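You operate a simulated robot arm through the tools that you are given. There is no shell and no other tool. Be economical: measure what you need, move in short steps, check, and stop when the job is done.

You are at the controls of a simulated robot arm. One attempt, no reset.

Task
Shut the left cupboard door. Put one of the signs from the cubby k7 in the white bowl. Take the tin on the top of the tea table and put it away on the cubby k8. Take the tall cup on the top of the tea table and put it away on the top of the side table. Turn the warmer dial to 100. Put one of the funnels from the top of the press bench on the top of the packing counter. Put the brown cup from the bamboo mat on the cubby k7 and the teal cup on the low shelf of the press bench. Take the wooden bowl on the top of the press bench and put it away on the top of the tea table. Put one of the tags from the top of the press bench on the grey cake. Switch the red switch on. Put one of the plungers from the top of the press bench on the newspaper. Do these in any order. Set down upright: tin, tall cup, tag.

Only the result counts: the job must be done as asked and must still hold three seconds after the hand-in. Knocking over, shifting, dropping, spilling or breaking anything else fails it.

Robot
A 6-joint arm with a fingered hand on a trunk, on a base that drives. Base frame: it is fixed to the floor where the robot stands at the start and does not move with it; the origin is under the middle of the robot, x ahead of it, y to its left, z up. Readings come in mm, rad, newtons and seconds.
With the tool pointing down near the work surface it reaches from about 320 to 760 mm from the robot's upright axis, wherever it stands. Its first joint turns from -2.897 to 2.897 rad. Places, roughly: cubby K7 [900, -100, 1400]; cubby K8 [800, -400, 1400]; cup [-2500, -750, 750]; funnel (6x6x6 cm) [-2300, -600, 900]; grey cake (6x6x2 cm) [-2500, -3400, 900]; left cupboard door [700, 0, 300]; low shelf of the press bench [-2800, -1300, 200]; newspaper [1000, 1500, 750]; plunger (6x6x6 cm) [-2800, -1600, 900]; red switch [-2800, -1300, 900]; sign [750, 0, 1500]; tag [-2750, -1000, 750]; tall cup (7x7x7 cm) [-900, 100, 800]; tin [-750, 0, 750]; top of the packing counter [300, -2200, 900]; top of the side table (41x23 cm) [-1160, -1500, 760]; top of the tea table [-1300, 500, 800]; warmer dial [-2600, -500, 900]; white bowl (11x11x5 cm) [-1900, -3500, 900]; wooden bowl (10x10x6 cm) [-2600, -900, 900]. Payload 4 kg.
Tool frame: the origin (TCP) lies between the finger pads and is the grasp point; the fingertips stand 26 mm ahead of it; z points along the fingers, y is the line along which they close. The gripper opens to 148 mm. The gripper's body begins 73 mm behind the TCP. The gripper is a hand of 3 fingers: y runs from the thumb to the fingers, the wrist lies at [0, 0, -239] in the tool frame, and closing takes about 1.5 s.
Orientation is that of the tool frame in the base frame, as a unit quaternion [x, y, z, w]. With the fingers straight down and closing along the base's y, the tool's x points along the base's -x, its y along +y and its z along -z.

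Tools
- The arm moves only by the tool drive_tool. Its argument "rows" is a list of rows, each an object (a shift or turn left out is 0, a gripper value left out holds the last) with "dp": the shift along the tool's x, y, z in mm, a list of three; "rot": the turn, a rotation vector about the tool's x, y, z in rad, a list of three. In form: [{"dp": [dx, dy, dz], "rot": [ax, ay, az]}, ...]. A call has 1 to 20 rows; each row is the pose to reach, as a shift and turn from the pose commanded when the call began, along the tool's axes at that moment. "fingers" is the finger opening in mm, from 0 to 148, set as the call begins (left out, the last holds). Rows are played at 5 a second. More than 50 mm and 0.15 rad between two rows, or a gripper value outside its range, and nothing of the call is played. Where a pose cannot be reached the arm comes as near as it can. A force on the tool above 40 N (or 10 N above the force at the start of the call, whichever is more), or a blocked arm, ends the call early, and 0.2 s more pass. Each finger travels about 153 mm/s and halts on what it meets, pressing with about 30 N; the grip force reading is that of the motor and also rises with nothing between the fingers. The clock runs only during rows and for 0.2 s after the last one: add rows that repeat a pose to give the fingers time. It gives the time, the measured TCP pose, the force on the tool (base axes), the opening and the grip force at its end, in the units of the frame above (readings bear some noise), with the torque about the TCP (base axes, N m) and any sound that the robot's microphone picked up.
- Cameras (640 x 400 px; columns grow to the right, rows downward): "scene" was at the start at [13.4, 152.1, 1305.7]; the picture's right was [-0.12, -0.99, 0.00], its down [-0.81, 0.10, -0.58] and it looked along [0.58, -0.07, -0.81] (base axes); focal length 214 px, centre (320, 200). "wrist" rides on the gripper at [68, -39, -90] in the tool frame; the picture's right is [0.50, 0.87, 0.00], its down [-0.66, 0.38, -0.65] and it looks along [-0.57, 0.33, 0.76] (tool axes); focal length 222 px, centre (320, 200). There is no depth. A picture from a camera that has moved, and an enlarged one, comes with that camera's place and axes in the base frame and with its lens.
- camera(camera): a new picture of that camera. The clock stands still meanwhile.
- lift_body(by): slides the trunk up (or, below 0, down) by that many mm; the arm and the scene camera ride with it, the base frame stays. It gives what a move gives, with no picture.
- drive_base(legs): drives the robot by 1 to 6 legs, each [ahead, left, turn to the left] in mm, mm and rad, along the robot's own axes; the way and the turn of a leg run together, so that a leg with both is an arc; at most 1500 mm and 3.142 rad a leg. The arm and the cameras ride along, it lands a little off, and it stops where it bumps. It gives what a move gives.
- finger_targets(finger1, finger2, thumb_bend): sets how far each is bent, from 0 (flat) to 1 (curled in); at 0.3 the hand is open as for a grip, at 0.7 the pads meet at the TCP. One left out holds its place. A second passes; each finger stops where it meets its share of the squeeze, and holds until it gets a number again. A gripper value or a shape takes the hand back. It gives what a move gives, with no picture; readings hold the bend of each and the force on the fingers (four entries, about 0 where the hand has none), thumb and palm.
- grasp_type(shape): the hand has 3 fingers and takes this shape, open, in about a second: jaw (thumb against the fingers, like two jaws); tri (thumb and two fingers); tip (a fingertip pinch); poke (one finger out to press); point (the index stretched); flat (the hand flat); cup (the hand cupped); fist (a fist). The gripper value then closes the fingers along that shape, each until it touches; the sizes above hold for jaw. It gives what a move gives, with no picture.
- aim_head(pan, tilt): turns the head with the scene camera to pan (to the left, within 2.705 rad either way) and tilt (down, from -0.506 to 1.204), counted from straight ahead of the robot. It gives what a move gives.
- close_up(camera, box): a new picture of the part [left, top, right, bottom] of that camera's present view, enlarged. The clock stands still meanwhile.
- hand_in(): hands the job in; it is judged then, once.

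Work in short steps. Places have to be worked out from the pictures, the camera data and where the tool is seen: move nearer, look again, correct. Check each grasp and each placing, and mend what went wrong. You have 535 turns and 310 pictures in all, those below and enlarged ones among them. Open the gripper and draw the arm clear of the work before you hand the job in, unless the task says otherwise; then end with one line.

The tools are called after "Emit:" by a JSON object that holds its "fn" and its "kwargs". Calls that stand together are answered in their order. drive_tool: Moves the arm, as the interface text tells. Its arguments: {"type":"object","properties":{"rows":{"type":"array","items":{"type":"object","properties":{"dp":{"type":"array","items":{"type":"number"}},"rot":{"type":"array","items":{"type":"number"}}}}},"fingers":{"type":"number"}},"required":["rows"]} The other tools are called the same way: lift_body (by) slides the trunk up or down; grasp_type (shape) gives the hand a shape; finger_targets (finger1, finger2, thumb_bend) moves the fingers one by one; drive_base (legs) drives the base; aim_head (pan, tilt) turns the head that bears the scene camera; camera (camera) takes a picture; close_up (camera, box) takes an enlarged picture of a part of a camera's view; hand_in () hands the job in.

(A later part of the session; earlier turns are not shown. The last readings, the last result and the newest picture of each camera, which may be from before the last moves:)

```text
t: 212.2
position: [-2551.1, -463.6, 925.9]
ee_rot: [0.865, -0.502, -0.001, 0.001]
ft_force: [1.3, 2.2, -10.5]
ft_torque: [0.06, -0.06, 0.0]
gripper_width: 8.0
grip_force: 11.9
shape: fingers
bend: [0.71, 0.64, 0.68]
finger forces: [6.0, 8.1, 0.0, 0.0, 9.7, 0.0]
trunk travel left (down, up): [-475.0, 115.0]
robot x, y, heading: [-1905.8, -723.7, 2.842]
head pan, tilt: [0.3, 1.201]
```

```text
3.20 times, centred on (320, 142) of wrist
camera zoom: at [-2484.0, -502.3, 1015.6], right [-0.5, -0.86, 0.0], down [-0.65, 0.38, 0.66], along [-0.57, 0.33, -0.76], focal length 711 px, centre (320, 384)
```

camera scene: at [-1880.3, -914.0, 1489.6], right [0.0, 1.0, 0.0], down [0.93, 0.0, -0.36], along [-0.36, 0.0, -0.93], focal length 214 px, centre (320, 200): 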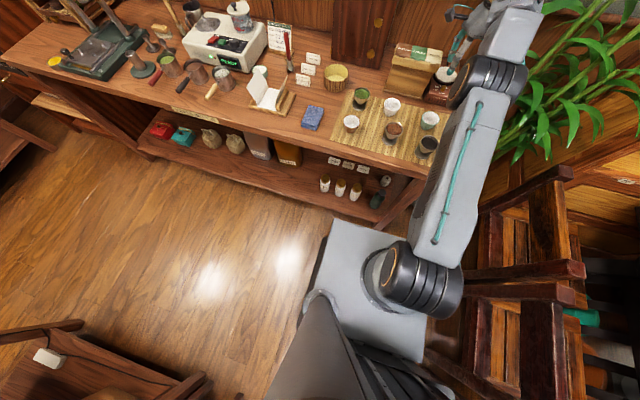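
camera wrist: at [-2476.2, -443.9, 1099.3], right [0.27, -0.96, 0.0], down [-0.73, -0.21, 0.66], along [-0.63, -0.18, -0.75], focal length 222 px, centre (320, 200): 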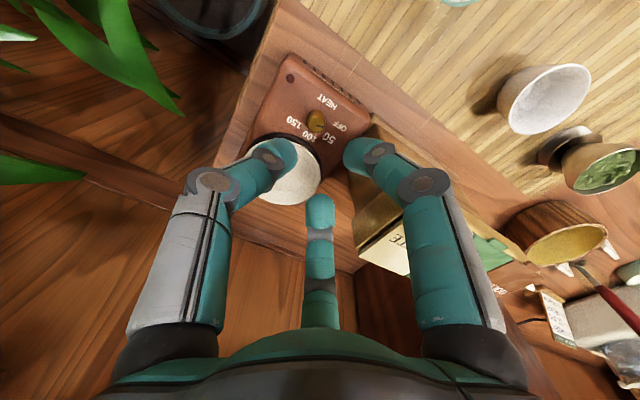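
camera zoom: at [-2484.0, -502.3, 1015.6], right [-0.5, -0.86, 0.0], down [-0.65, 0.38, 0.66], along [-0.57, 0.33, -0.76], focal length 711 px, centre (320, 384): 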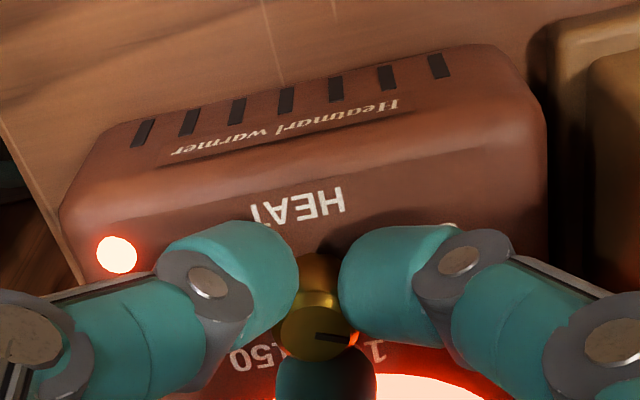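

The warmer lamp lit and the knob turned 46° with the hand. I open, rotate back, regrip and turn the remaining ~54°.

Emit:
{"fn": "finger_targets", "kwargs": {"finger1": 0.61, "finger2": 0.61, "thumb_bend": 0.61}}

Emit:
{"fn": "drive_tool", "kwargs": {"rows": [{"rot": [0, 0, -0.12]}, {"rot": [0, 0, -0.24]}, {"rot": [0, 0, -0.36]}, {"rot": [0, 0, -0.48]}, {"rot": [0, 0, -0.6]}, {"rot": [0, 0, -0.72]}, {"rot": [0, 0, -0.84]}]}}

Emit:
{"fn": "close_up", "kwargs": {"camera": "wrist", "box": [220, 80, 420, 205]}}

```text
t: 213.2
position: [-2551.1, -464.7, 927.0]
ee_rot: [0.865, -0.501, -0.002, 0.001]
ft_force: [2.4, -0.8, 5.9]
ft_torque: [0.06, 0.14, 0.01]
gripper_width: 25.9
grip_force: 3.6
shape: fingers
bend: [0.61, 0.64, 0.61]
finger forces: [0.0, 6.8, 0.0, 0.1, 0.0, 0.0]
trunk travel left (down, up): [-475.0, 115.0]
robot x, y, heading: [-1904.1, -722.9, 2.843]
head pan, tilt: [0.3, 1.201]
```

```text
t: 214.8
position: [-2551.2, -462.9, 927.3]
ee_rot: [0.995, -0.103, -0.001, 0.0]
ft_force: [-0.8, -1.4, 3.2]
ft_torque: [-0.08, 0.04, 0.0]
gripper_width: 26.1
grip_force: 1.2
shape: fingers
bend: [0.62, 0.61, 0.61]
finger forces: [2.3, 0.5, 0.0, 0.1, 0.5, 0.0]
trunk travel left (down, up): [-475.0, 115.0]
robot x, y, heading: [-1903.5, -720.8, 2.847]
head pan, tilt: [0.3, 1.201]
```

```text
3.20 times, centred on (320, 142) of wrist
camera zoom: at [-2476.6, -439.4, 1016.1], right [0.31, -0.95, 0.0], down [-0.72, -0.24, 0.66], along [-0.62, -0.2, -0.75], focal length 711 px, centre (320, 384)
```

zoom: 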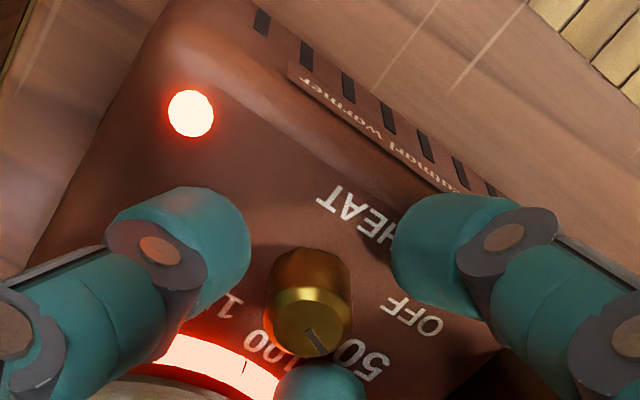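

The pointer now reads slightly past 50. I regrip and turn about 0.70 rad more toward 100.

Emit:
{"fn": "finger_targets", "kwargs": {"finger1": 0.75, "finger2": 0.75, "thumb_bend": 0.75}}

Emit:
{"fn": "drive_tool", "kwargs": {"rows": [{"rot": [0, 0, 0.1]}, {"rot": [0, 0, 0.2]}, {"rot": [0, 0, 0.3]}, {"rot": [0, 0, 0.4]}, {"rot": [0, 0, 0.5]}, {"rot": [0, 0, 0.6]}, {"rot": [0, 0, 0.7]}]}}

Emit:
{"fn": "finger_targets", "kwargs": {"finger1": 0.61, "finger2": 0.61, "thumb_bend": 0.61}}

Emit:
{"fn": "drive_tool", "kwargs": {"rows": [{"dp": [0, 0, -5]}, {"dp": [0, 0, -30]}, {"dp": [0, 0, -60]}, {"dp": [0, 0, -85]}, {"dp": [0, 0, -85], "rot": [0, 0, -0.14]}, {"dp": [0, 0, -85], "rot": [0, 0, -0.28]}, {"dp": [0, 0, -85], "rot": [0, 0, -0.42]}, {"dp": [0, 0, -85], "rot": [0, 0, -0.56]}, {"dp": [0, 0, -85], "rot": [0, 0, -0.7]}]}}

Emit:
{"fn": "close_up", "kwargs": {"camera": "wrist", "box": [252, 65, 412, 165]}}

```text
t: 215.8
position: [-2552.0, -461.9, 924.6]
ee_rot: [0.994, -0.105, -0.001, 0.0]
ft_force: [3.4, 4.3, -10.1]
ft_torque: [0.11, -0.09, 0.01]
gripper_width: 7.9
grip_force: 13.1
shape: fingers
bend: [0.71, 0.64, 0.68]
finger forces: [6.6, 6.8, 0.1, 0.0, 12.4, 0.0]
trunk travel left (down, up): [-475.0, 115.0]
robot x, y, heading: [-1902.8, -723.4, 2.842]
head pan, tilt: [0.3, 1.201]
```

```text
t: 217.4
position: [-2551.0, -463.1, 926.6]
ee_rot: [0.898, -0.44, 0.0, 0.0]
ft_force: [0.7, 0.7, -13.9]
ft_torque: [-0.01, -0.05, -0.03]
gripper_width: 7.8
grip_force: 11.7
shape: fingers
bend: [0.71, 0.64, 0.68]
finger forces: [6.6, 7.5, 0.0, 0.1, 9.6, 0.0]
trunk travel left (down, up): [-475.0, 115.0]
robot x, y, heading: [-1899.5, -722.9, 2.844]
head pan, tilt: [0.3, 1.201]
```

```text
t: 218.4
position: [-2551.5, -463.0, 928.2]
ee_rot: [0.898, -0.44, -0.002, 0.0]
ft_force: [2.8, -2.2, 6.8]
ft_torque: [0.03, 0.13, 0.03]
gripper_width: 25.9
grip_force: 3.2
shape: fingers
bend: [0.61, 0.64, 0.61]
finger forces: [0.0, 7.2, 0.0, 0.0, 0.0, 0.1]
trunk travel left (down, up): [-475.0, 115.0]
robot x, y, heading: [-1903.0, -722.2, 2.842]
head pan, tilt: [0.3, 1.201]
```

```text
t: 220.4
position: [-2550.5, -463.5, 1011.8]
ee_rot: [0.995, -0.104, -0.002, 0.0]
ft_force: [-0.4, 0.6, -0.1]
ft_torque: [-0.01, 0.04, -0.03]
gripper_width: 25.9
grip_force: 0.0
shape: fingers
bend: [0.61, 0.61, 0.61]
finger forces: [0.1, 0.1, 0.0, 0.1, 0.1, 0.0]
trunk travel left (down, up): [-475.0, 115.0]
robot x, y, heading: [-1901.7, -720.9, 2.851]
head pan, tilt: [0.3, 1.201]
```

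```text
4.00 times, centred on (332, 115) of wrist
camera zoom: at [-2476.1, -439.0, 1101.0], right [0.31, -0.95, 0.0], down [-0.72, -0.24, 0.66], along [-0.62, -0.2, -0.75], focal length 888 px, centre (272, 540)
```

zoom: 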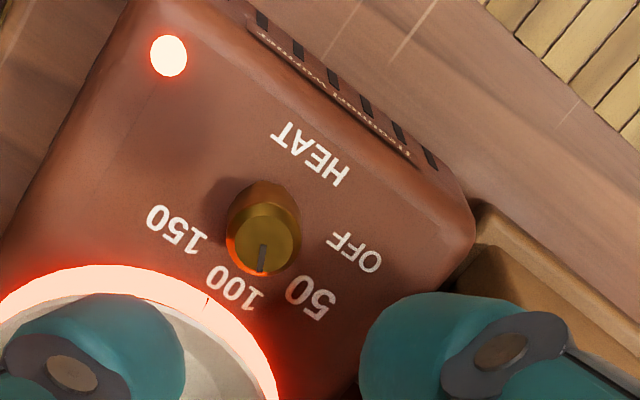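

The pointer reads roughly 85. I go back down, regrip and check its position before fine-tuning.

Emit:
{"fn": "drive_tool", "kwargs": {"rows": [{"dp": [0, 0, 30]}, {"dp": [0, 0, 60]}, {"dp": [0, 0, 83]}]}}

Emit:
{"fn": "finger_targets", "kwargs": {"finger1": 0.75, "finger2": 0.75, "thumb_bend": 0.75}}

Emit:
{"fn": "close_up", "kwargs": {"camera": "wrist", "box": [220, 80, 420, 205]}}

```text
t: 221.2
position: [-2551.0, -463.8, 929.6]
ee_rot: [0.994, -0.105, -0.001, 0.0]
ft_force: [0.0, 0.6, -0.5]
ft_torque: [0.04, 0.01, 0.02]
gripper_width: 25.8
grip_force: 0.1
shape: fingers
bend: [0.61, 0.61, 0.61]
finger forces: [0.1, 0.1, 0.1, 0.1, 0.0, 0.1]
trunk travel left (down, up): [-475.0, 115.0]
robot x, y, heading: [-1901.4, -721.5, 2.845]
head pan, tilt: [0.3, 1.201]
```

```text
t: 222.2
position: [-2552.0, -461.6, 928.3]
ee_rot: [0.994, -0.105, 0.0, 0.0]
ft_force: [2.9, 5.0, -7.8]
ft_torque: [0.11, -0.05, 0.01]
gripper_width: 8.1
grip_force: 13.2
shape: fingers
bend: [0.65, 0.65, 0.68]
finger forces: [6.5, 6.8, 0.0, 0.0, 12.6, 0.1]
trunk travel left (down, up): [-475.0, 115.0]
robot x, y, heading: [-1904.7, -720.7, 2.847]
head pan, tilt: [0.3, 1.201]
```

```text
3.20 times, centred on (320, 142) of wrist
camera zoom: at [-2477.1, -438.2, 1017.6], right [0.31, -0.95, 0.0], down [-0.72, -0.23, 0.66], along [-0.62, -0.2, -0.76], focal length 711 px, centre (320, 384)
```

zoom: 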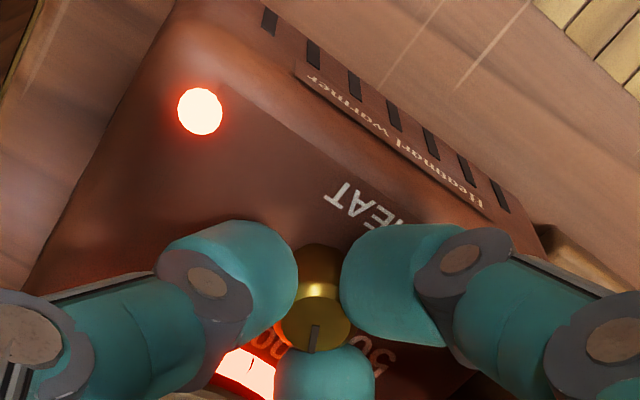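

The pointer is unchanged (~94° in view). I turn 0.3 rad and check before releasing.

Emit:
{"fn": "drive_tool", "kwargs": {"rows": [{"rot": [0, 0, 0.08]}, {"rot": [0, 0, 0.16]}, {"rot": [0, 0, 0.24]}, {"rot": [0, 0, 0.3]}]}}

Emit:
{"fn": "finger_targets", "kwargs": {"finger1": 0.61, "finger2": 0.61, "thumb_bend": 0.61}}

Emit:
{"fn": "drive_tool", "kwargs": {"rows": [{"dp": [0, 0, -5]}, {"dp": [0, 0, -30]}, {"dp": [0, 0, -60]}, {"dp": [0, 0, -85]}, {"dp": [0, 0, -85], "rot": [0, 0, -0.1]}, {"dp": [0, 0, -85], "rot": [0, 0, -0.2]}, {"dp": [0, 0, -85], "rot": [0, 0, -0.3]}]}}

Emit:
{"fn": "close_up", "kwargs": {"camera": "wrist", "box": [252, 65, 412, 165]}}

```text
t: 223.2
position: [-2551.6, -462.6, 928.3]
ee_rot: [0.967, -0.253, -0.002, 0.0]
ft_force: [-0.6, 5.9, -8.5]
ft_torque: [0.14, 0.01, 0.01]
gripper_width: 8.2
grip_force: 12.6
shape: fingers
bend: [0.65, 0.64, 0.68]
finger forces: [5.5, 7.9, 0.0, 0.0, 12.2, 0.0]
trunk travel left (down, up): [-475.0, 115.0]
robot x, y, heading: [-1899.6, -724.9, 2.846]
head pan, tilt: [0.3, 1.201]
```

```text
t: 224.2
position: [-2551.1, -463.8, 928.5]
ee_rot: [0.967, -0.253, -0.002, 0.0]
ft_force: [2.2, -1.0, 3.3]
ft_torque: [-0.02, 0.04, 0.02]
gripper_width: 25.9
grip_force: 1.8
shape: fingers
bend: [0.61, 0.63, 0.61]
finger forces: [0.1, 3.7, 0.0, 0.1, 0.1, 0.0]
trunk travel left (down, up): [-475.0, 115.0]
robot x, y, heading: [-1902.7, -722.5, 2.841]
head pan, tilt: [0.3, 1.201]
```

```text
t: 225.8
position: [-2550.3, -462.7, 1013.9]
ee_rot: [0.995, -0.105, -0.002, 0.0]
ft_force: [-0.7, 0.4, 0.3]
ft_torque: [-0.01, -0.03, -0.01]
gripper_width: 26.1
grip_force: 0.1
shape: fingers
bend: [0.61, 0.61, 0.61]
finger forces: [0.0, 0.0, 0.1, 0.0, 0.0, 0.0]
trunk travel left (down, up): [-475.0, 115.0]
robot x, y, heading: [-1905.1, -725.3, 2.843]
head pan, tilt: [0.3, 1.201]
```

```text
4.00 times, centred on (332, 115) of wrist
camera zoom: at [-2476.1, -439.4, 1102.9], right [0.31, -0.95, 0.0], down [-0.72, -0.23, 0.66], along [-0.62, -0.2, -0.75], focal length 888 px, centre (272, 540)
```

zoom: 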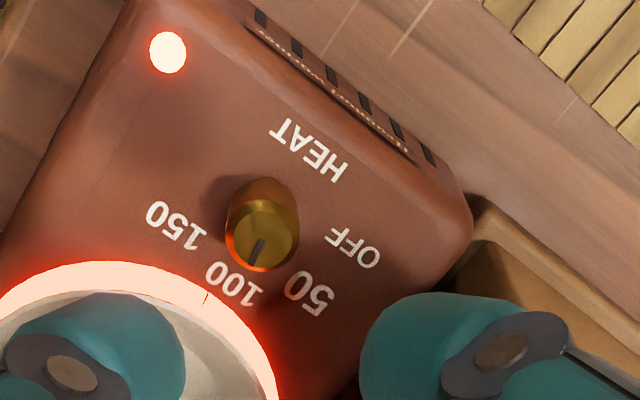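

The pointer now aims at the "100" label. I zoom tighter to verify precisely.

Emit:
{"fn": "close_up", "kwargs": {"camera": "wrist", "box": [285, 95, 349, 135]}}

```text
10.00 times, centred on (317, 115) of wrist
camera zoom: at [-2476.1, -439.4, 1102.9], right [0.31, -0.95, 0.0], down [-0.72, -0.23, 0.66], along [-0.62, -0.2, -0.75], focal length 2221 px, centre (350, 1050)
```

zoom: 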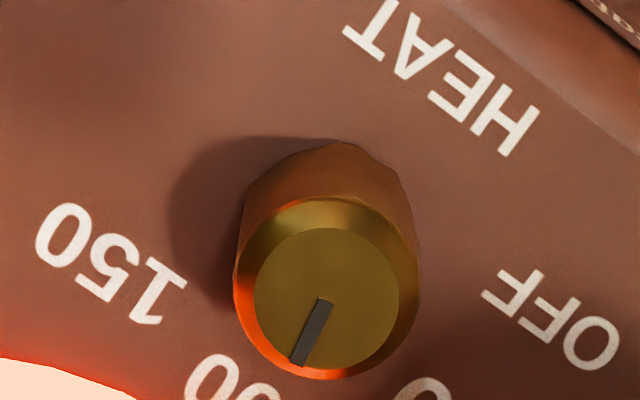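

The pointer lies right on the 100 label (112° vs 111°). Dial done. Next the teal cup: I open the hand and hover over it.

Emit:
{"fn": "drive_tool", "kwargs": {"rows": [{"dp": [0, 0, -30]}, {"dp": [30, 8, -50]}, {"dp": [65, 18, -60]}, {"dp": [105, 28, -60]}, {"dp": [139, 38, -60]}], "fingers": 148}}

Emit:
{"fn": "camera", "kwargs": {"camera": "wrist"}}

```text
t: 227.0
position: [-2422.2, -530.8, 1073.2]
ee_rot: [0.994, -0.105, -0.002, 0.0]
ft_force: [0.1, -0.4, -0.3]
ft_torque: [-0.01, 0.0, 0.0]
gripper_width: 147.9
grip_force: 0.0
shape: jaw
bend: [0.3, 0.3, 0.3]
finger forces: [0.0, 0.0, 0.0, 0.0, 0.1, 0.0]
trunk travel left (down, up): [-475.0, 115.0]
robot x, y, heading: [-1905.5, -721.0, 2.842]
head pan, tilt: [0.3, 1.201]
```

```text
184 pictures are left
camera wrist: at [-2347.9, -506.1, 1162.4], right [0.31, -0.95, 0.0], down [-0.72, -0.23, 0.66], along [-0.62, -0.2, -0.75], focal length 222 px, centre (320, 200)
```

wrist: 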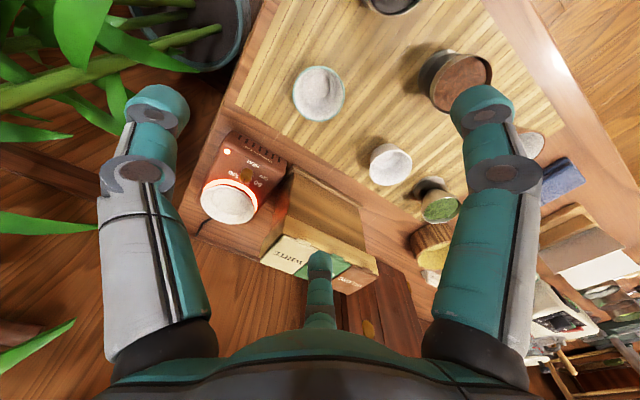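

Teal cup at about (-2418, -526), rim z≈890, 60 mm wide. I set the fingers to straddle it and descend.

Emit:
{"fn": "finger_targets", "kwargs": {"finger1": 0.42, "finger2": 0.42, "thumb_bend": 0.42}}

Emit:
{"fn": "drive_tool", "kwargs": {"rows": [{"dp": [3, -6, 45]}, {"dp": [3, -6, 90]}, {"dp": [3, -6, 130]}, {"dp": [3, -6, 160]}]}}

Emit:
{"fn": "camera", "kwargs": {"camera": "wrist"}}

```text
t: 228.0
position: [-2423.1, -529.8, 1073.1]
ee_rot: [0.994, -0.105, -0.002, 0.0]
ft_force: [-0.3, 0.2, 1.0]
ft_torque: [-0.02, -0.02, 0.02]
gripper_width: 89.0
grip_force: 0.1
shape: fingers
bend: [0.42, 0.42, 0.42]
finger forces: [0.1, 0.0, 0.0, 0.0, 0.1, 0.0]
trunk travel left (down, up): [-475.0, 115.0]
robot x, y, heading: [-1904.2, -722.2, 2.846]
head pan, tilt: [0.3, 1.201]
```

```text
t: 229.0
position: [-2419.2, -523.5, 912.2]
ee_rot: [0.994, -0.106, -0.002, 0.0]
ft_force: [-0.1, -0.2, -0.7]
ft_torque: [0.0, -0.04, -0.03]
gripper_width: 88.9
grip_force: 0.0
shape: fingers
bend: [0.42, 0.42, 0.42]
finger forces: [0.1, 0.0, 0.0, 0.0, 0.1, 0.0]
trunk travel left (down, up): [-475.0, 115.0]
robot x, y, heading: [-1901.1, -720.8, 2.848]
head pan, tilt: [0.3, 1.201]
```

```text
183 pictures are left
camera wrist: at [-2343.8, -499.8, 1001.3], right [0.31, -0.95, 0.0], down [-0.72, -0.23, 0.66], along [-0.63, -0.2, -0.75], focal length 222 px, centre (320, 200)
```

wrist: 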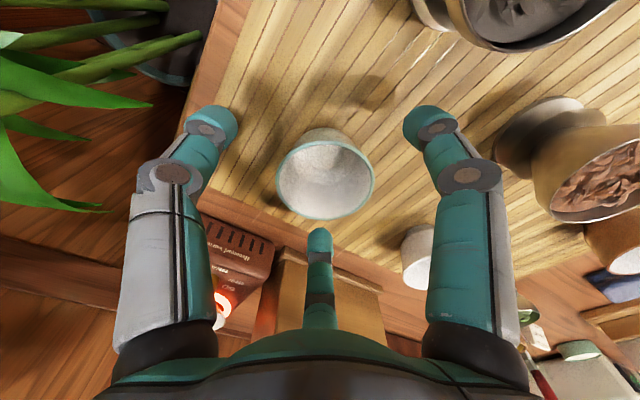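

Centered; rim at z≈892. I lower 24 mm more and close.

Emit:
{"fn": "drive_tool", "kwargs": {"rows": [{"dp": [0, -1, 12]}, {"dp": [0, -1, 24]}]}}

Emit:
{"fn": "finger_targets", "kwargs": {"finger1": 0.75, "finger2": 0.75, "thumb_bend": 0.75}}

Emit:
{"fn": "drive_tool", "kwargs": {"rows": [{"dp": [0, 0, -20]}, {"dp": [0, 0, -60]}, {"dp": [0, 0, -100]}]}}

Emit:
{"fn": "camera", "kwargs": {"camera": "wrist"}}

```text
t: 229.6
position: [-2419.4, -523.1, 888.0]
ee_rot: [0.994, -0.106, -0.002, 0.0]
ft_force: [0.1, -0.6, -0.3]
ft_torque: [0.02, 0.01, 0.03]
gripper_width: 88.9
grip_force: 0.1
shape: fingers
bend: [0.42, 0.42, 0.42]
finger forces: [0.1, 0.0, 0.0, 0.0, 0.0, 0.0]
trunk travel left (down, up): [-475.0, 115.0]
robot x, y, heading: [-1903.3, -724.1, 2.844]
head pan, tilt: [0.3, 1.201]
```

```text
t: 230.6
position: [-2418.5, -521.8, 888.2]
ee_rot: [0.994, -0.105, -0.001, -0.001]
ft_force: [0.5, -0.5, 0.4]
ft_torque: [-0.04, 0.0, -0.01]
gripper_width: 30.3
grip_force: 19.8
shape: fingers
bend: [0.58, 0.58, 0.66]
finger forces: [12.1, 11.5, 0.0, 0.0, 14.7, 0.1]
trunk travel left (down, up): [-475.0, 115.0]
robot x, y, heading: [-1902.3, -723.4, 2.841]
head pan, tilt: [0.3, 1.201]
```

```text
t: 231.4
position: [-2418.4, -524.0, 990.2]
ee_rot: [0.994, -0.105, -0.002, 0.0]
ft_force: [0.3, -0.4, -0.7]
ft_torque: [0.03, -0.01, 0.01]
gripper_width: 30.3
grip_force: 19.2
shape: fingers
bend: [0.58, 0.58, 0.66]
finger forces: [11.9, 11.5, 0.0, 0.1, 14.3, 0.0]
trunk travel left (down, up): [-475.0, 115.0]
robot x, y, heading: [-1901.5, -721.7, 2.844]
head pan, tilt: [0.3, 1.201]
```

```text
182 pictures are left
camera wrist: at [-2343.1, -499.9, 1078.8], right [0.31, -0.95, 0.0], down [-0.72, -0.23, 0.66], along [-0.62, -0.2, -0.75], focal length 222 px, centre (320, 200)
```

wrist: 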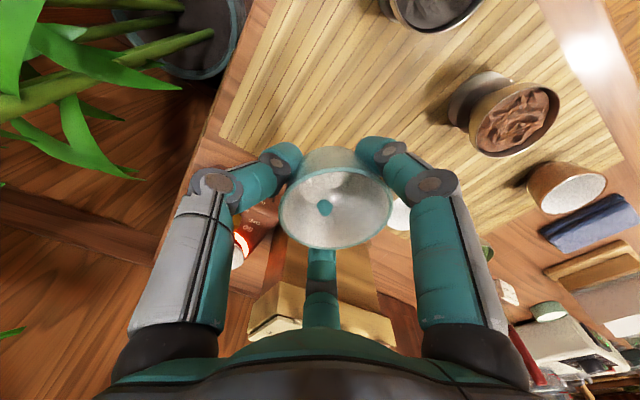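

The teal cup is held. I retract the arm and back off from the bench to view its low shelf.

Emit:
{"fn": "drive_tool", "kwargs": {"rows": [{"dp": [43, 4, -10]}, {"dp": [86, 8, -20]}, {"dp": [130, 12, -30]}, {"dp": [173, 16, -40]}, {"dp": [215, 20, -40]}]}}

Emit:
{"fn": "drive_base", "kwargs": {"legs": [[-300, 0, 0]]}}

Emit:
{"fn": "lift_body", "kwargs": {"by": -200}}

Emit:
{"fn": "aim_head", "kwargs": {"pan": 0.3, "tilt": 0.8}}

Emit:
{"fn": "camera", "kwargs": {"camera": "scene"}}

```text
t: 232.6
position: [-2211.5, -588.1, 1029.0]
ee_rot: [0.994, -0.105, -0.002, 0.0]
ft_force: [0.3, 0.0, -1.2]
ft_torque: [-0.03, -0.02, 0.01]
gripper_width: 30.2
grip_force: 19.3
shape: fingers
bend: [0.58, 0.58, 0.66]
finger forces: [12.1, 11.3, 0.0, 0.0, 14.4, 0.0]
trunk travel left (down, up): [-475.0, 115.0]
robot x, y, heading: [-1903.2, -723.4, 2.847]
head pan, tilt: [0.3, 1.201]
```

```text
t: 234.6
position: [-1925.8, -676.5, 1029.6]
ee_rot: [0.994, -0.106, -0.002, 0.0]
ft_force: [-0.3, -0.8, -0.1]
ft_torque: [0.04, -0.01, 0.01]
gripper_width: 30.6
grip_force: 18.7
shape: fingers
bend: [0.58, 0.58, 0.66]
finger forces: [12.0, 11.3, 0.0, 0.1, 14.4, 0.0]
trunk travel left (down, up): [-475.0, 115.0]
robot x, y, heading: [-1614.7, -811.5, 2.85]
head pan, tilt: [0.3, 1.201]
```

```text
t: 236.8
position: [-1924.0, -675.8, 829.1]
ee_rot: [0.994, -0.105, -0.002, -0.001]
ft_force: [0.7, 0.0, -0.7]
ft_torque: [0.01, 0.0, -0.03]
gripper_width: 30.4
grip_force: 19.1
shape: fingers
bend: [0.58, 0.58, 0.66]
finger forces: [12.0, 11.5, 0.1, 0.0, 14.4, 0.1]
trunk travel left (down, up): [-275.0, 315.0]
robot x, y, heading: [-1618.5, -806.5, 2.844]
head pan, tilt: [0.3, 1.201]
```

```text
t: 237.7
position: [-1925.5, -676.8, 829.5]
ee_rot: [0.994, -0.105, -0.001, 0.0]
ft_force: [-0.4, -0.1, -0.8]
ft_torque: [-0.02, -0.01, -0.05]
gripper_width: 30.3
grip_force: 19.0
shape: fingers
bend: [0.58, 0.58, 0.66]
finger forces: [11.9, 11.4, 0.0, 0.0, 14.3, 0.0]
trunk travel left (down, up): [-275.0, 315.0]
robot x, y, heading: [-1615.1, -807.2, 2.849]
head pan, tilt: [0.3, 0.799]
```

```text
181 pictures are left
camera scene: at [-1685.0, -981.2, 1317.3], right [0.0, 1.0, 0.0], down [0.72, 0.0, -0.7], along [-0.7, 0.0, -0.72], focal length 214 px, centre (320, 200)
```

scene: 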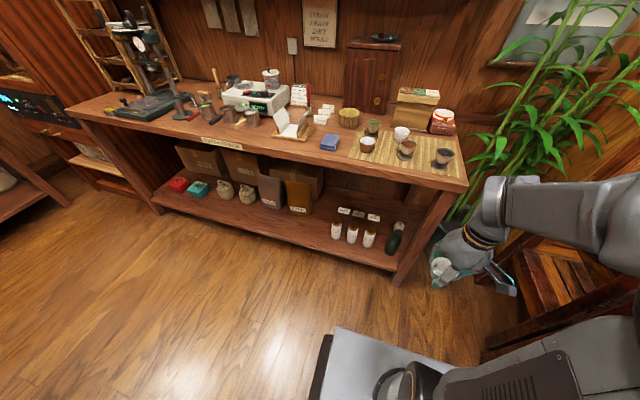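

I zoom on the low shelf to choose a free spot.

Emit:
{"fn": "close_up", "kwargs": {"camera": "scene", "box": [180, 150, 420, 300]}}

```text
2.67 times, centred on (300, 225) of scene
camera zoom: at [-1685.0, -981.2, 1317.3], right [0.0, 1.0, 0.0], down [0.72, 0.0, -0.7], along [-0.7, 0.0, -0.72], focal length 572 px, centre (373, 133)
```

zoom: 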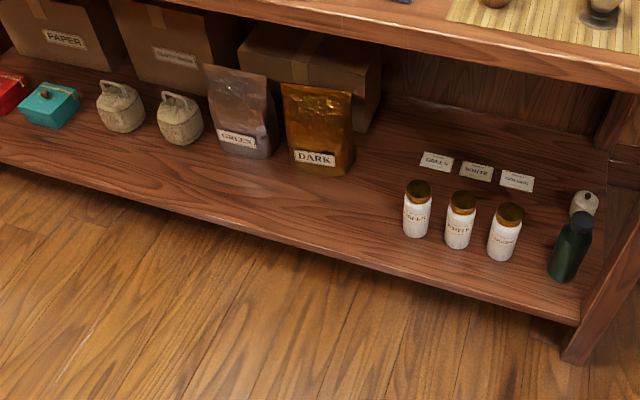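

A free spot on the low shelf front is around (-2462, -1060). I drive in front of it and lower the trunk fully.

Emit:
{"fn": "drive_base", "kwargs": {"legs": [[100, 460, 0]]}}

Emit:
{"fn": "lift_body", "kwargs": {"by": -270}}

Emit:
{"fn": "camera", "kwargs": {"camera": "scene"}}

```text
t: 240.5
position: [-2156.0, -1085.6, 828.7]
ee_rot: [0.994, -0.105, -0.002, -0.001]
ft_force: [0.9, 0.9, -0.4]
ft_torque: [-0.04, 0.01, 0.03]
gripper_width: 30.2
grip_force: 18.6
shape: fingers
bend: [0.58, 0.58, 0.66]
finger forces: [12.0, 11.4, 0.1, 0.1, 14.4, 0.0]
trunk travel left (down, up): [-275.0, 315.0]
robot x, y, heading: [-1848.8, -1220.0, 2.844]
head pan, tilt: [0.3, 0.799]
```

```text
t: 243.2
position: [-2154.8, -1086.8, 560.7]
ee_rot: [0.994, -0.106, -0.002, -0.001]
ft_force: [-0.2, -0.2, 0.1]
ft_torque: [-0.03, -0.02, 0.0]
gripper_width: 30.5
grip_force: 18.0
shape: fingers
bend: [0.58, 0.58, 0.66]
finger forces: [12.2, 11.5, 0.0, 0.0, 14.3, 0.0]
trunk travel left (down, up): [-5.0, 585.0]
robot x, y, heading: [-1848.8, -1216.3, 2.852]
head pan, tilt: [0.3, 0.799]
```

```text
179 pictures are left
camera scene: at [-1915.1, -1392.5, 1047.4], right [0.0, 1.0, 0.0], down [0.72, 0.0, -0.7], along [-0.7, 0.0, -0.72], focal length 214 px, centre (320, 200)
```

scene: 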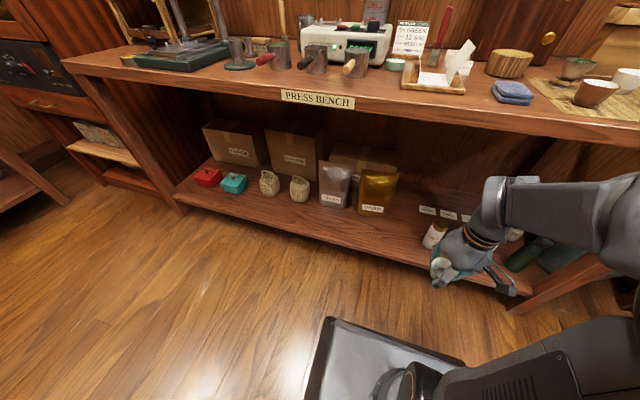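

I bring the cup down in front of the shelf with a 0.6 rad forward tilt and check clearance.

Emit:
{"fn": "drive_tool", "kwargs": {"rows": [{"dp": [-13, 10, 38], "rot": [0.01, -0.1, 0]}, {"dp": [-27, 20, 77], "rot": [0.02, -0.2, 0]}, {"dp": [-41, 30, 115], "rot": [0.03, -0.3, 0]}, {"dp": [-54, 40, 154], "rot": [0.04, -0.4, 0]}, {"dp": [-68, 50, 193], "rot": [0.05, -0.5, 0]}, {"dp": [-81, 59, 231], "rot": [0.058, -0.597, 0]}]}}

Emit:
{"fn": "camera", "kwargs": {"camera": "scene"}}

Emit:
{"fn": "camera", "kwargs": {"camera": "wrist"}}

```text
t: 244.6
position: [-2306.3, -1117.3, 318.8]
ee_rot: [0.949, -0.102, -0.291, -0.061]
ft_force: [-0.6, 0.4, -0.4]
ft_torque: [0.01, -0.03, 0.03]
gripper_width: 29.8
grip_force: 18.6
shape: fingers
bend: [0.57, 0.58, 0.66]
finger forces: [12.2, 10.3, 0.0, 0.0, 14.0, 0.1]
out of reach, approached as far as the arm can: row 3, 4, 5, 6
trunk travel left (down, up): [-5.0, 585.0]
robot x, y, heading: [-1844.3, -1217.5, 2.84]
head pan, tilt: [0.3, 0.799]
```

```text
178 pictures are left
camera scene: at [-1914.8, -1392.5, 1047.5], right [0.0, 1.0, 0.0], down [0.72, 0.0, -0.7], along [-0.7, 0.0, -0.72], focal length 214 px, centre (320, 200)
```

scene: 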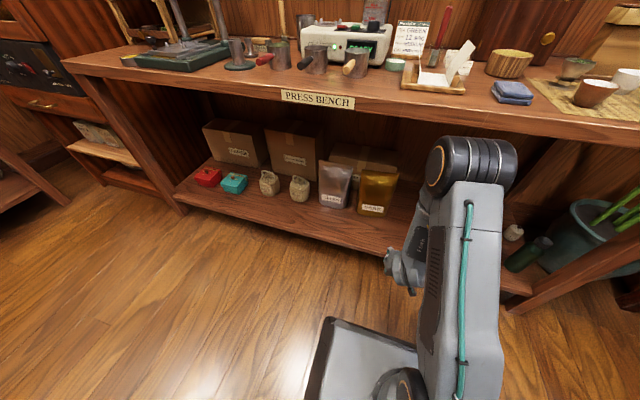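

```text
177 pictures are left
camera wrist: at [-2194.3, -1105.6, 357.1], right [0.21, -0.92, -0.33], down [-0.26, -0.38, 0.89], along [-0.94, -0.1, -0.32], focal length 222 px, centre (320, 200)
```

wrist: 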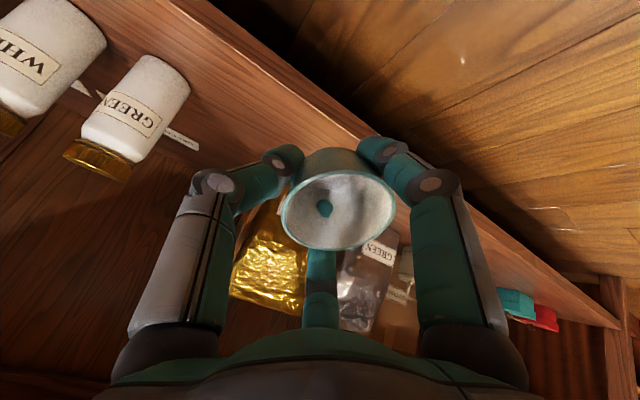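

No contact; the hand is in front of the shelf. I move forward under the bench top at constant height.

Emit:
{"fn": "drive_tool", "kwargs": {"rows": [{"dp": [-27, -2.5, 18.6]}, {"dp": [-54, -5, 37]}, {"dp": [-80, -7.5, 56]}, {"dp": [-107, -10, 74]}]}}

Emit:
{"fn": "camera", "kwargs": {"camera": "wrist"}}

Emit:
{"fn": "camera", "kwargs": {"camera": "scene"}}

```text
t: 245.6
position: [-2431.4, -1078.1, 318.7]
ee_rot: [0.949, -0.101, -0.292, -0.06]
ft_force: [0.1, -0.3, -0.5]
ft_torque: [0.03, -0.02, -0.02]
gripper_width: 29.3
grip_force: 18.2
shape: fingers
bend: [0.57, 0.58, 0.67]
finger forces: [12.4, 10.2, 0.1, 0.1, 13.9, 0.1]
trunk travel left (down, up): [-5.0, 585.0]
robot x, y, heading: [-1843.8, -1218.9, 2.846]
head pan, tilt: [0.3, 0.799]
```

```text
176 pictures are left
camera wrist: at [-2319.0, -1066.4, 356.2], right [0.21, -0.92, -0.33], down [-0.26, -0.38, 0.89], along [-0.94, -0.1, -0.32], focal length 222 px, centre (320, 200)
```

wrist: 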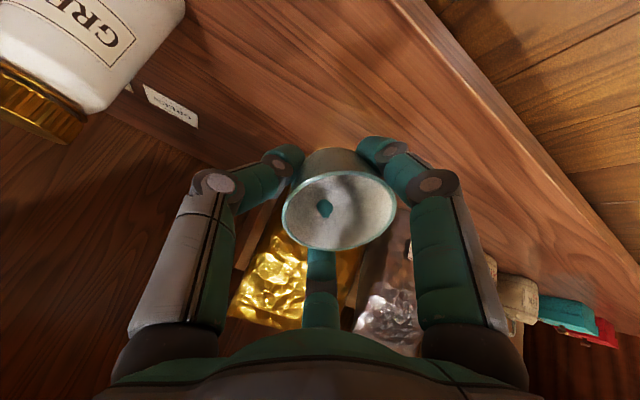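

```text
175 pictures are left
camera scene: at [-1915.1, -1392.6, 1047.3], right [0.0, 1.0, 0.0], down [0.72, 0.0, -0.7], along [-0.7, 0.0, -0.72], focal length 214 px, centre (320, 200)
```

scene: 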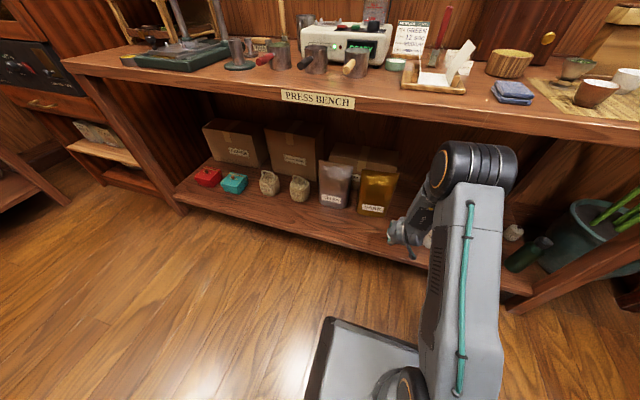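

The cup is over the shelf. I lower it toward the shelf surface.

Emit:
{"fn": "drive_tool", "kwargs": {"rows": [{"dp": [14, 1.4, 20.5]}, {"dp": [28, 2.8, 41]}, {"dp": [34, 3.4, 49]}]}}

Emit:
{"fn": "camera", "kwargs": {"camera": "wrist"}}

```text
t: 246.4
position: [-2431.1, -1078.7, 259.1]
ee_rot: [0.95, -0.101, -0.291, -0.06]
ft_force: [0.2, 0.0, -0.4]
ft_torque: [0.0, -0.02, 0.05]
gripper_width: 29.5
grip_force: 18.4
shape: fingers
bend: [0.57, 0.58, 0.67]
finger forces: [12.4, 10.2, 0.0, 0.0, 13.9, 0.0]
trunk travel left (down, up): [-5.0, 585.0]
robot x, y, heading: [-1846.4, -1222.3, 2.844]
head pan, tilt: [0.3, 0.799]
```

```text
174 pictures are left
camera wrist: at [-2318.5, -1066.9, 295.9], right [0.21, -0.92, -0.33], down [-0.26, -0.38, 0.89], along [-0.94, -0.1, -0.32], focal length 222 px, centre (320, 200)
```

wrist: 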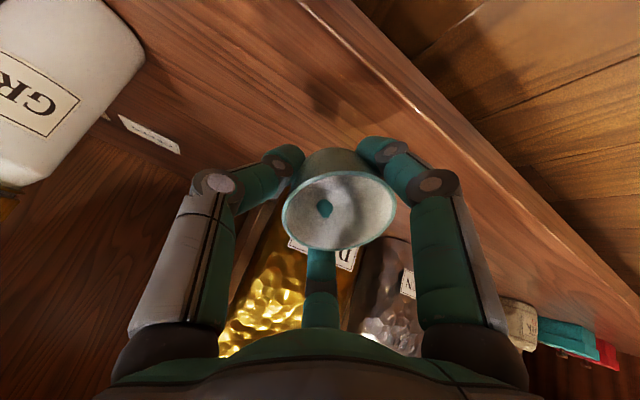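

I continue lowering in 5 mm steps.

Emit:
{"fn": "drive_tool", "kwargs": {"rows": [{"dp": [2.8, 0.3, 4.1]}, {"dp": [5.6, 0.6, 8.2]}, {"dp": [8.5, 0.8, 12.3]}, {"dp": [11.3, 1.1, 16.4]}]}}

Emit:
{"fn": "drive_tool", "kwargs": {"rows": [{"dp": [2.8, 0.3, 4.1]}, {"dp": [5.6, 0.6, 8.2]}]}}

Emit:
{"fn": "camera", "kwargs": {"camera": "wrist"}}

```text
t: 247.4
position: [-2431.6, -1079.4, 239.9]
ee_rot: [0.949, -0.1, -0.292, -0.06]
ft_force: [0.4, -1.4, -1.0]
ft_torque: [0.0, -0.03, 0.01]
gripper_width: 29.4
grip_force: 18.6
shape: fingers
bend: [0.57, 0.58, 0.67]
finger forces: [12.4, 10.1, 0.0, 0.1, 14.0, 0.0]
trunk travel left (down, up): [-5.0, 585.0]
robot x, y, heading: [-1844.5, -1220.6, 2.845]
head pan, tilt: [0.3, 0.799]
```

```text
t: 248.0
position: [-2431.5, -1078.9, 228.8]
ee_rot: [0.949, -0.1, -0.291, -0.06]
ft_force: [0.4, 0.3, 0.9]
ft_torque: [0.02, 0.0, -0.03]
gripper_width: 29.3
grip_force: 18.0
shape: fingers
bend: [0.57, 0.58, 0.67]
finger forces: [12.5, 10.1, 0.0, 0.0, 14.0, 0.0]
trunk travel left (down, up): [-5.0, 585.0]
robot x, y, heading: [-1849.1, -1220.5, 2.846]
head pan, tilt: [0.3, 0.799]
```

```text
173 pictures are left
camera wrist: at [-2318.8, -1067.3, 266.4], right [0.21, -0.92, -0.33], down [-0.26, -0.38, 0.89], along [-0.94, -0.1, -0.32], focal length 222 px, centre (320, 200)
```

wrist: 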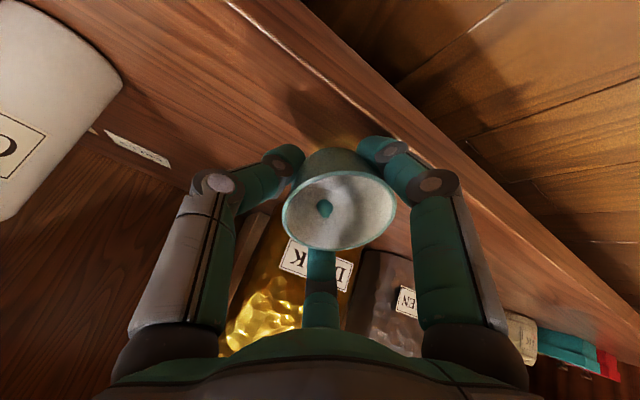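

Still no contact; I continue.

Emit:
{"fn": "drive_tool", "kwargs": {"rows": [{"dp": [2.8, 0.3, 4.1]}, {"dp": [5.6, 0.6, 8.2]}, {"dp": [8.5, 0.8, 12.3]}, {"dp": [11.3, 1.1, 16.4]}]}}

Emit:
{"fn": "drive_tool", "kwargs": {"rows": [{"dp": [2.8, 0.3, 4.1]}, {"dp": [5.6, 0.6, 8.2]}]}}

Emit:
{"fn": "camera", "kwargs": {"camera": "wrist"}}

```text
t: 249.0
position: [-2433.9, -1078.5, 215.3]
ee_rot: [0.948, -0.1, -0.296, -0.06]
ft_force: [6.6, -0.1, 27.5]
ft_torque: [-0.35, -0.09, 0.06]
gripper_width: 28.6
grip_force: 38.7
shape: fingers
bend: [0.58, 0.57, 0.66]
finger forces: [45.6, 15.2, 0.1, 0.0, 16.2, 0.0]
trunk travel left (down, up): [-5.0, 585.0]
robot x, y, heading: [-1843.6, -1221.2, 2.845]
head pan, tilt: [0.3, 0.799]
stopped in row 4: the force on the tool passed its limit at 45 N (the readings are from after the stop); the commanded pose is now the measured one
```

```text
t: 249.3
position: [-2434.3, -1078.5, 214.8]
ee_rot: [0.947, -0.1, -0.299, -0.06]
ft_force: [5.5, -0.5, 26.8]
ft_torque: [-0.37, -0.04, 0.1]
gripper_width: 28.1
grip_force: 38.1
shape: fingers
bend: [0.58, 0.57, 0.66]
finger forces: [45.3, 15.2, 0.1, 0.0, 15.6, 0.0]
trunk travel left (down, up): [-5.0, 585.0]
robot x, y, heading: [-1844.8, -1220.5, 2.844]
head pan, tilt: [0.3, 0.799]
stopped in row 1: the force on the tool passed its limit at 46 N (the readings are from after the stop); the commanded pose is now the measured one
```

```text
172 pictures are left
camera wrist: at [-2322.2, -1066.2, 250.7], right [0.21, -0.92, -0.34], down [-0.25, -0.38, 0.89], along [-0.95, -0.1, -0.31], focal length 222 px, centre (320, 200)
```

wrist: 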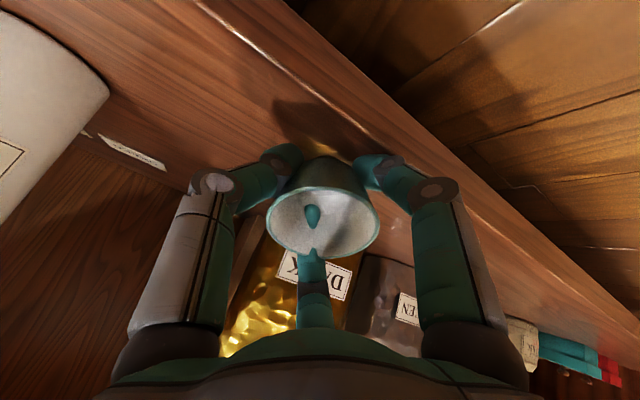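

Contact at z≈215. I ease up 4 mm, then open the fingers gradually to release the cup.

Emit:
{"fn": "drive_tool", "kwargs": {"rows": [{"dp": [-1.2, -0.1, -1.6]}, {"dp": [-2.3, -0.2, -3.3]}]}}

Emit:
{"fn": "finger_targets", "kwargs": {"finger1": 0.5, "finger2": 0.5, "thumb_bend": 0.55}}

Emit:
{"fn": "camera", "kwargs": {"camera": "wrist"}}

```text
t: 249.9
position: [-2434.7, -1078.2, 215.5]
ee_rot: [0.948, -0.1, -0.295, -0.061]
ft_force: [-2.9, 0.8, 9.6]
ft_torque: [-0.08, 0.15, -0.06]
gripper_width: 28.6
grip_force: 28.6
shape: fingers
bend: [0.59, 0.57, 0.66]
finger forces: [29.0, 13.1, 0.1, 0.0, 14.8, 0.0]
trunk travel left (down, up): [-5.0, 585.0]
robot x, y, heading: [-1848.6, -1222.9, 2.843]
head pan, tilt: [0.3, 0.799]
```

```text
t: 250.9
position: [-2433.9, -1078.8, 217.4]
ee_rot: [0.948, -0.099, -0.296, -0.06]
ft_force: [-3.9, -3.3, 10.7]
ft_torque: [-0.22, 0.17, -0.07]
gripper_width: 43.3
grip_force: 5.4
shape: fingers
bend: [0.59, 0.5, 0.55]
finger forces: [10.7, 0.2, 0.0, 0.0, 0.0, 0.0]
trunk travel left (down, up): [-5.0, 585.0]
robot x, y, heading: [-1847.6, -1224.2, 2.845]
head pan, tilt: [0.3, 0.799]
```

```text
171 pictures are left
camera wrist: at [-2321.1, -1066.8, 253.2], right [0.21, -0.92, -0.33], down [-0.25, -0.38, 0.89], along [-0.94, -0.1, -0.31], focal length 222 px, centre (320, 200)
```

wrist: 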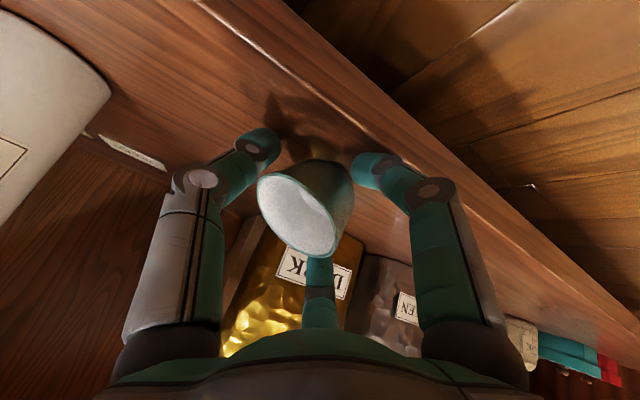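

One finger is pressing the shelf; I lift 10 mm and open wider.

Emit:
{"fn": "drive_tool", "kwargs": {"rows": [{"dp": [-2.8, -0.3, -4.1]}, {"dp": [-5.6, -0.6, -8.2]}]}}

Emit:
{"fn": "finger_targets", "kwargs": {"finger1": 0.45, "finger2": 0.45, "thumb_bend": 0.45}}

Emit:
{"fn": "camera", "kwargs": {"camera": "wrist"}}

```text
t: 251.6
position: [-2433.6, -1078.5, 226.0]
ee_rot: [0.948, -0.1, -0.295, -0.06]
ft_force: [-1.6, 0.6, 4.4]
ft_torque: [0.0, 0.02, 0.01]
gripper_width: 45.8
grip_force: 2.5
shape: fingers
bend: [0.55, 0.5, 0.55]
finger forces: [4.7, 0.0, 0.1, 0.1, 0.0, 0.0]
trunk travel left (down, up): [-5.0, 585.0]
robot x, y, heading: [-1844.2, -1218.5, 2.844]
head pan, tilt: [0.3, 0.799]
```

```text
t: 252.6
position: [-2433.5, -1078.9, 227.3]
ee_rot: [0.948, -0.101, -0.296, -0.061]
ft_force: [-1.9, 2.1, 9.7]
ft_torque: [-0.02, 0.04, -0.02]
gripper_width: 63.8
grip_force: 5.1
shape: fingers
bend: [0.54, 0.45, 0.45]
finger forces: [9.6, 0.1, 0.0, 0.1, 0.0, 0.0]
trunk travel left (down, up): [-5.0, 585.0]
robot x, y, heading: [-1845.2, -1216.2, 2.845]
head pan, tilt: [0.3, 0.799]
```

```text
170 pictures are left
camera wrist: at [-2321.1, -1066.6, 263.0], right [0.21, -0.92, -0.33], down [-0.25, -0.38, 0.89], along [-0.94, -0.1, -0.31], focal length 222 px, centre (320, 200)
```

wrist: 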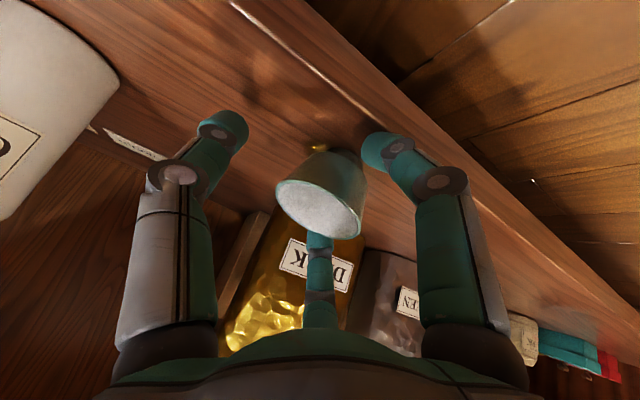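

The cup appears upright on the shelf (image is inverted). I lift straight up and look.

Emit:
{"fn": "drive_tool", "kwargs": {"rows": [{"dp": [-5.6, -0.6, -8.2]}, {"dp": [-14, -1.4, -20.5]}, {"dp": [-25, -2.5, -37]}, {"dp": [-39, -4, -57]}]}}

Emit:
{"fn": "camera", "kwargs": {"camera": "wrist"}}

```text
t: 253.6
position: [-2432.3, -1079.2, 295.7]
ee_rot: [0.948, -0.1, -0.296, -0.06]
ft_force: [-0.7, 0.5, 0.3]
ft_torque: [0.01, -0.02, 0.06]
gripper_width: 78.2
grip_force: 0.1
shape: fingers
bend: [0.45, 0.45, 0.45]
finger forces: [0.1, 0.0, 0.0, 0.0, 0.0, 0.1]
trunk travel left (down, up): [-5.0, 585.0]
robot x, y, heading: [-1845.2, -1223.3, 2.849]
head pan, tilt: [0.3, 0.799]
```

```text
169 pictures are left
camera wrist: at [-2320.2, -1066.9, 331.6], right [0.21, -0.92, -0.33], down [-0.26, -0.38, 0.89], along [-0.94, -0.1, -0.31], focal length 222 px, centre (320, 200)
```

wrist: 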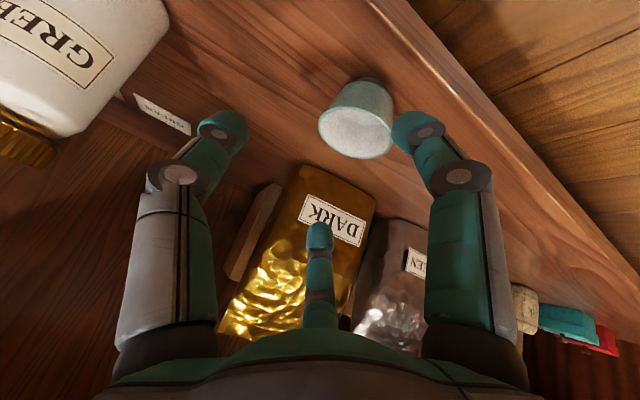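

The teal cup stands on the low shelf. I retract the arm, back off a little and raise the trunk for the tag task.

Emit:
{"fn": "drive_tool", "kwargs": {"rows": [{"dp": [27, 2.5, -18.6]}, {"dp": [54, 5, -37]}, {"dp": [80, 7.5, -56]}, {"dp": [107, 10, -74]}]}}

Emit:
{"fn": "drive_base", "kwargs": {"legs": [[-150, 0, 0]]}}

Emit:
{"fn": "lift_body", "kwargs": {"by": 400}}

Emit:
{"fn": "drive_tool", "kwargs": {"rows": [{"dp": [0, 0, -40], "rot": [-0.01, 0.1, 0]}, {"dp": [0, 0, -80], "rot": [-0.02, 0.2, 0]}, {"dp": [0, 0, -120], "rot": [-0.03, 0.3, 0]}, {"dp": [0, 0, -160], "rot": [-0.04, 0.4, 0]}, {"dp": [0, 0, -200], "rot": [-0.05, 0.5, 0]}, {"dp": [0, 0, -240], "rot": [-0.058, 0.597, 0]}], "fingers": 148}}

Emit:
{"fn": "aim_head", "kwargs": {"pan": 0.2, "tilt": 0.6}}

Emit:
{"fn": "camera", "kwargs": {"camera": "scene"}}

```text
t: 254.6
position: [-2308.2, -1117.9, 294.9]
ee_rot: [0.948, -0.101, -0.296, -0.061]
ft_force: [0.3, -0.7, -0.5]
ft_torque: [-0.02, 0.02, -0.01]
gripper_width: 78.1
grip_force: 0.0
shape: fingers
bend: [0.45, 0.45, 0.45]
finger forces: [0.0, 0.1, 0.1, 0.0, 0.0, 0.1]
trunk travel left (down, up): [-5.0, 585.0]
robot x, y, heading: [-1845.1, -1216.8, 2.846]
head pan, tilt: [0.3, 0.799]
```

```text
t: 255.9
position: [-2166.4, -1161.7, 295.2]
ee_rot: [0.948, -0.099, -0.296, -0.06]
ft_force: [-0.3, 0.2, -0.1]
ft_torque: [0.01, 0.05, -0.03]
gripper_width: 78.0
grip_force: 0.0
shape: fingers
bend: [0.45, 0.45, 0.45]
finger forces: [0.1, 0.0, 0.0, 0.0, 0.0, 0.1]
trunk travel left (down, up): [-5.0, 585.0]
robot x, y, heading: [-1703.6, -1265.4, 2.845]
head pan, tilt: [0.3, 0.799]
```

```text
t: 259.8
position: [-2165.3, -1161.6, 694.6]
ee_rot: [0.948, -0.1, -0.295, -0.06]
ft_force: [0.6, 0.8, 0.2]
ft_torque: [-0.03, -0.01, 0.0]
gripper_width: 78.0
grip_force: 0.1
shape: fingers
bend: [0.45, 0.45, 0.45]
finger forces: [0.0, 0.1, 0.0, 0.0, 0.1, 0.1]
trunk travel left (down, up): [-405.0, 185.0]
robot x, y, heading: [-1698.9, -1263.0, 2.846]
head pan, tilt: [0.3, 0.799]
```

```text
t: 261.1
position: [-2032.1, -1202.8, 891.0]
ee_rot: [0.994, -0.105, -0.007, -0.001]
ft_force: [-1.2, -0.2, 0.3]
ft_torque: [0.01, 0.02, -0.02]
gripper_width: 147.8
grip_force: 0.1
shape: jaw
bend: [0.3, 0.3, 0.3]
finger forces: [0.0, 0.1, 0.1, 0.0, 0.1, 0.0]
out of reach, approached as far as the arm can: row 1, 2, 3, 4
trunk travel left (down, up): [-405.0, 185.0]
robot x, y, heading: [-1702.3, -1264.4, 2.845]
head pan, tilt: [0.3, 0.799]
```

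```text
t: 261.9
position: [-2033.1, -1202.0, 890.6]
ee_rot: [0.994, -0.105, -0.006, -0.001]
ft_force: [-0.5, 1.0, -0.4]
ft_torque: [0.02, -0.02, 0.03]
gripper_width: 148.2
grip_force: 0.1
shape: jaw
bend: [0.3, 0.3, 0.3]
finger forces: [0.1, 0.0, 0.1, 0.1, 0.0, 0.1]
trunk travel left (down, up): [-405.0, 185.0]
robot x, y, heading: [-1703.1, -1263.8, 2.846]
head pan, tilt: [0.201, 0.6]
```

```text
168 pictures are left
camera scene: at [-1778.5, -1427.8, 1464.1], right [0.1, 1.0, 0.0], down [0.56, -0.05, -0.82], along [-0.82, 0.08, -0.57], focal length 214 px, centre (320, 200)
```

scene: 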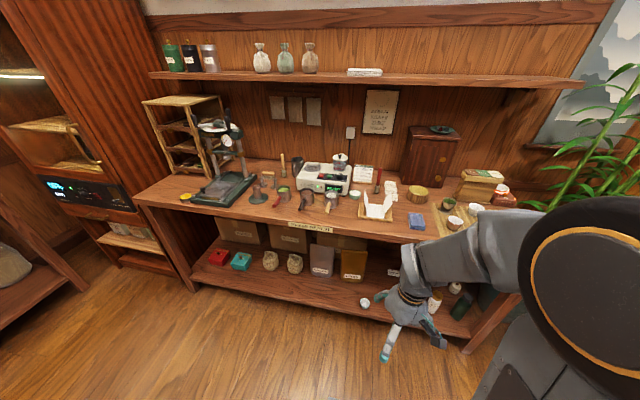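

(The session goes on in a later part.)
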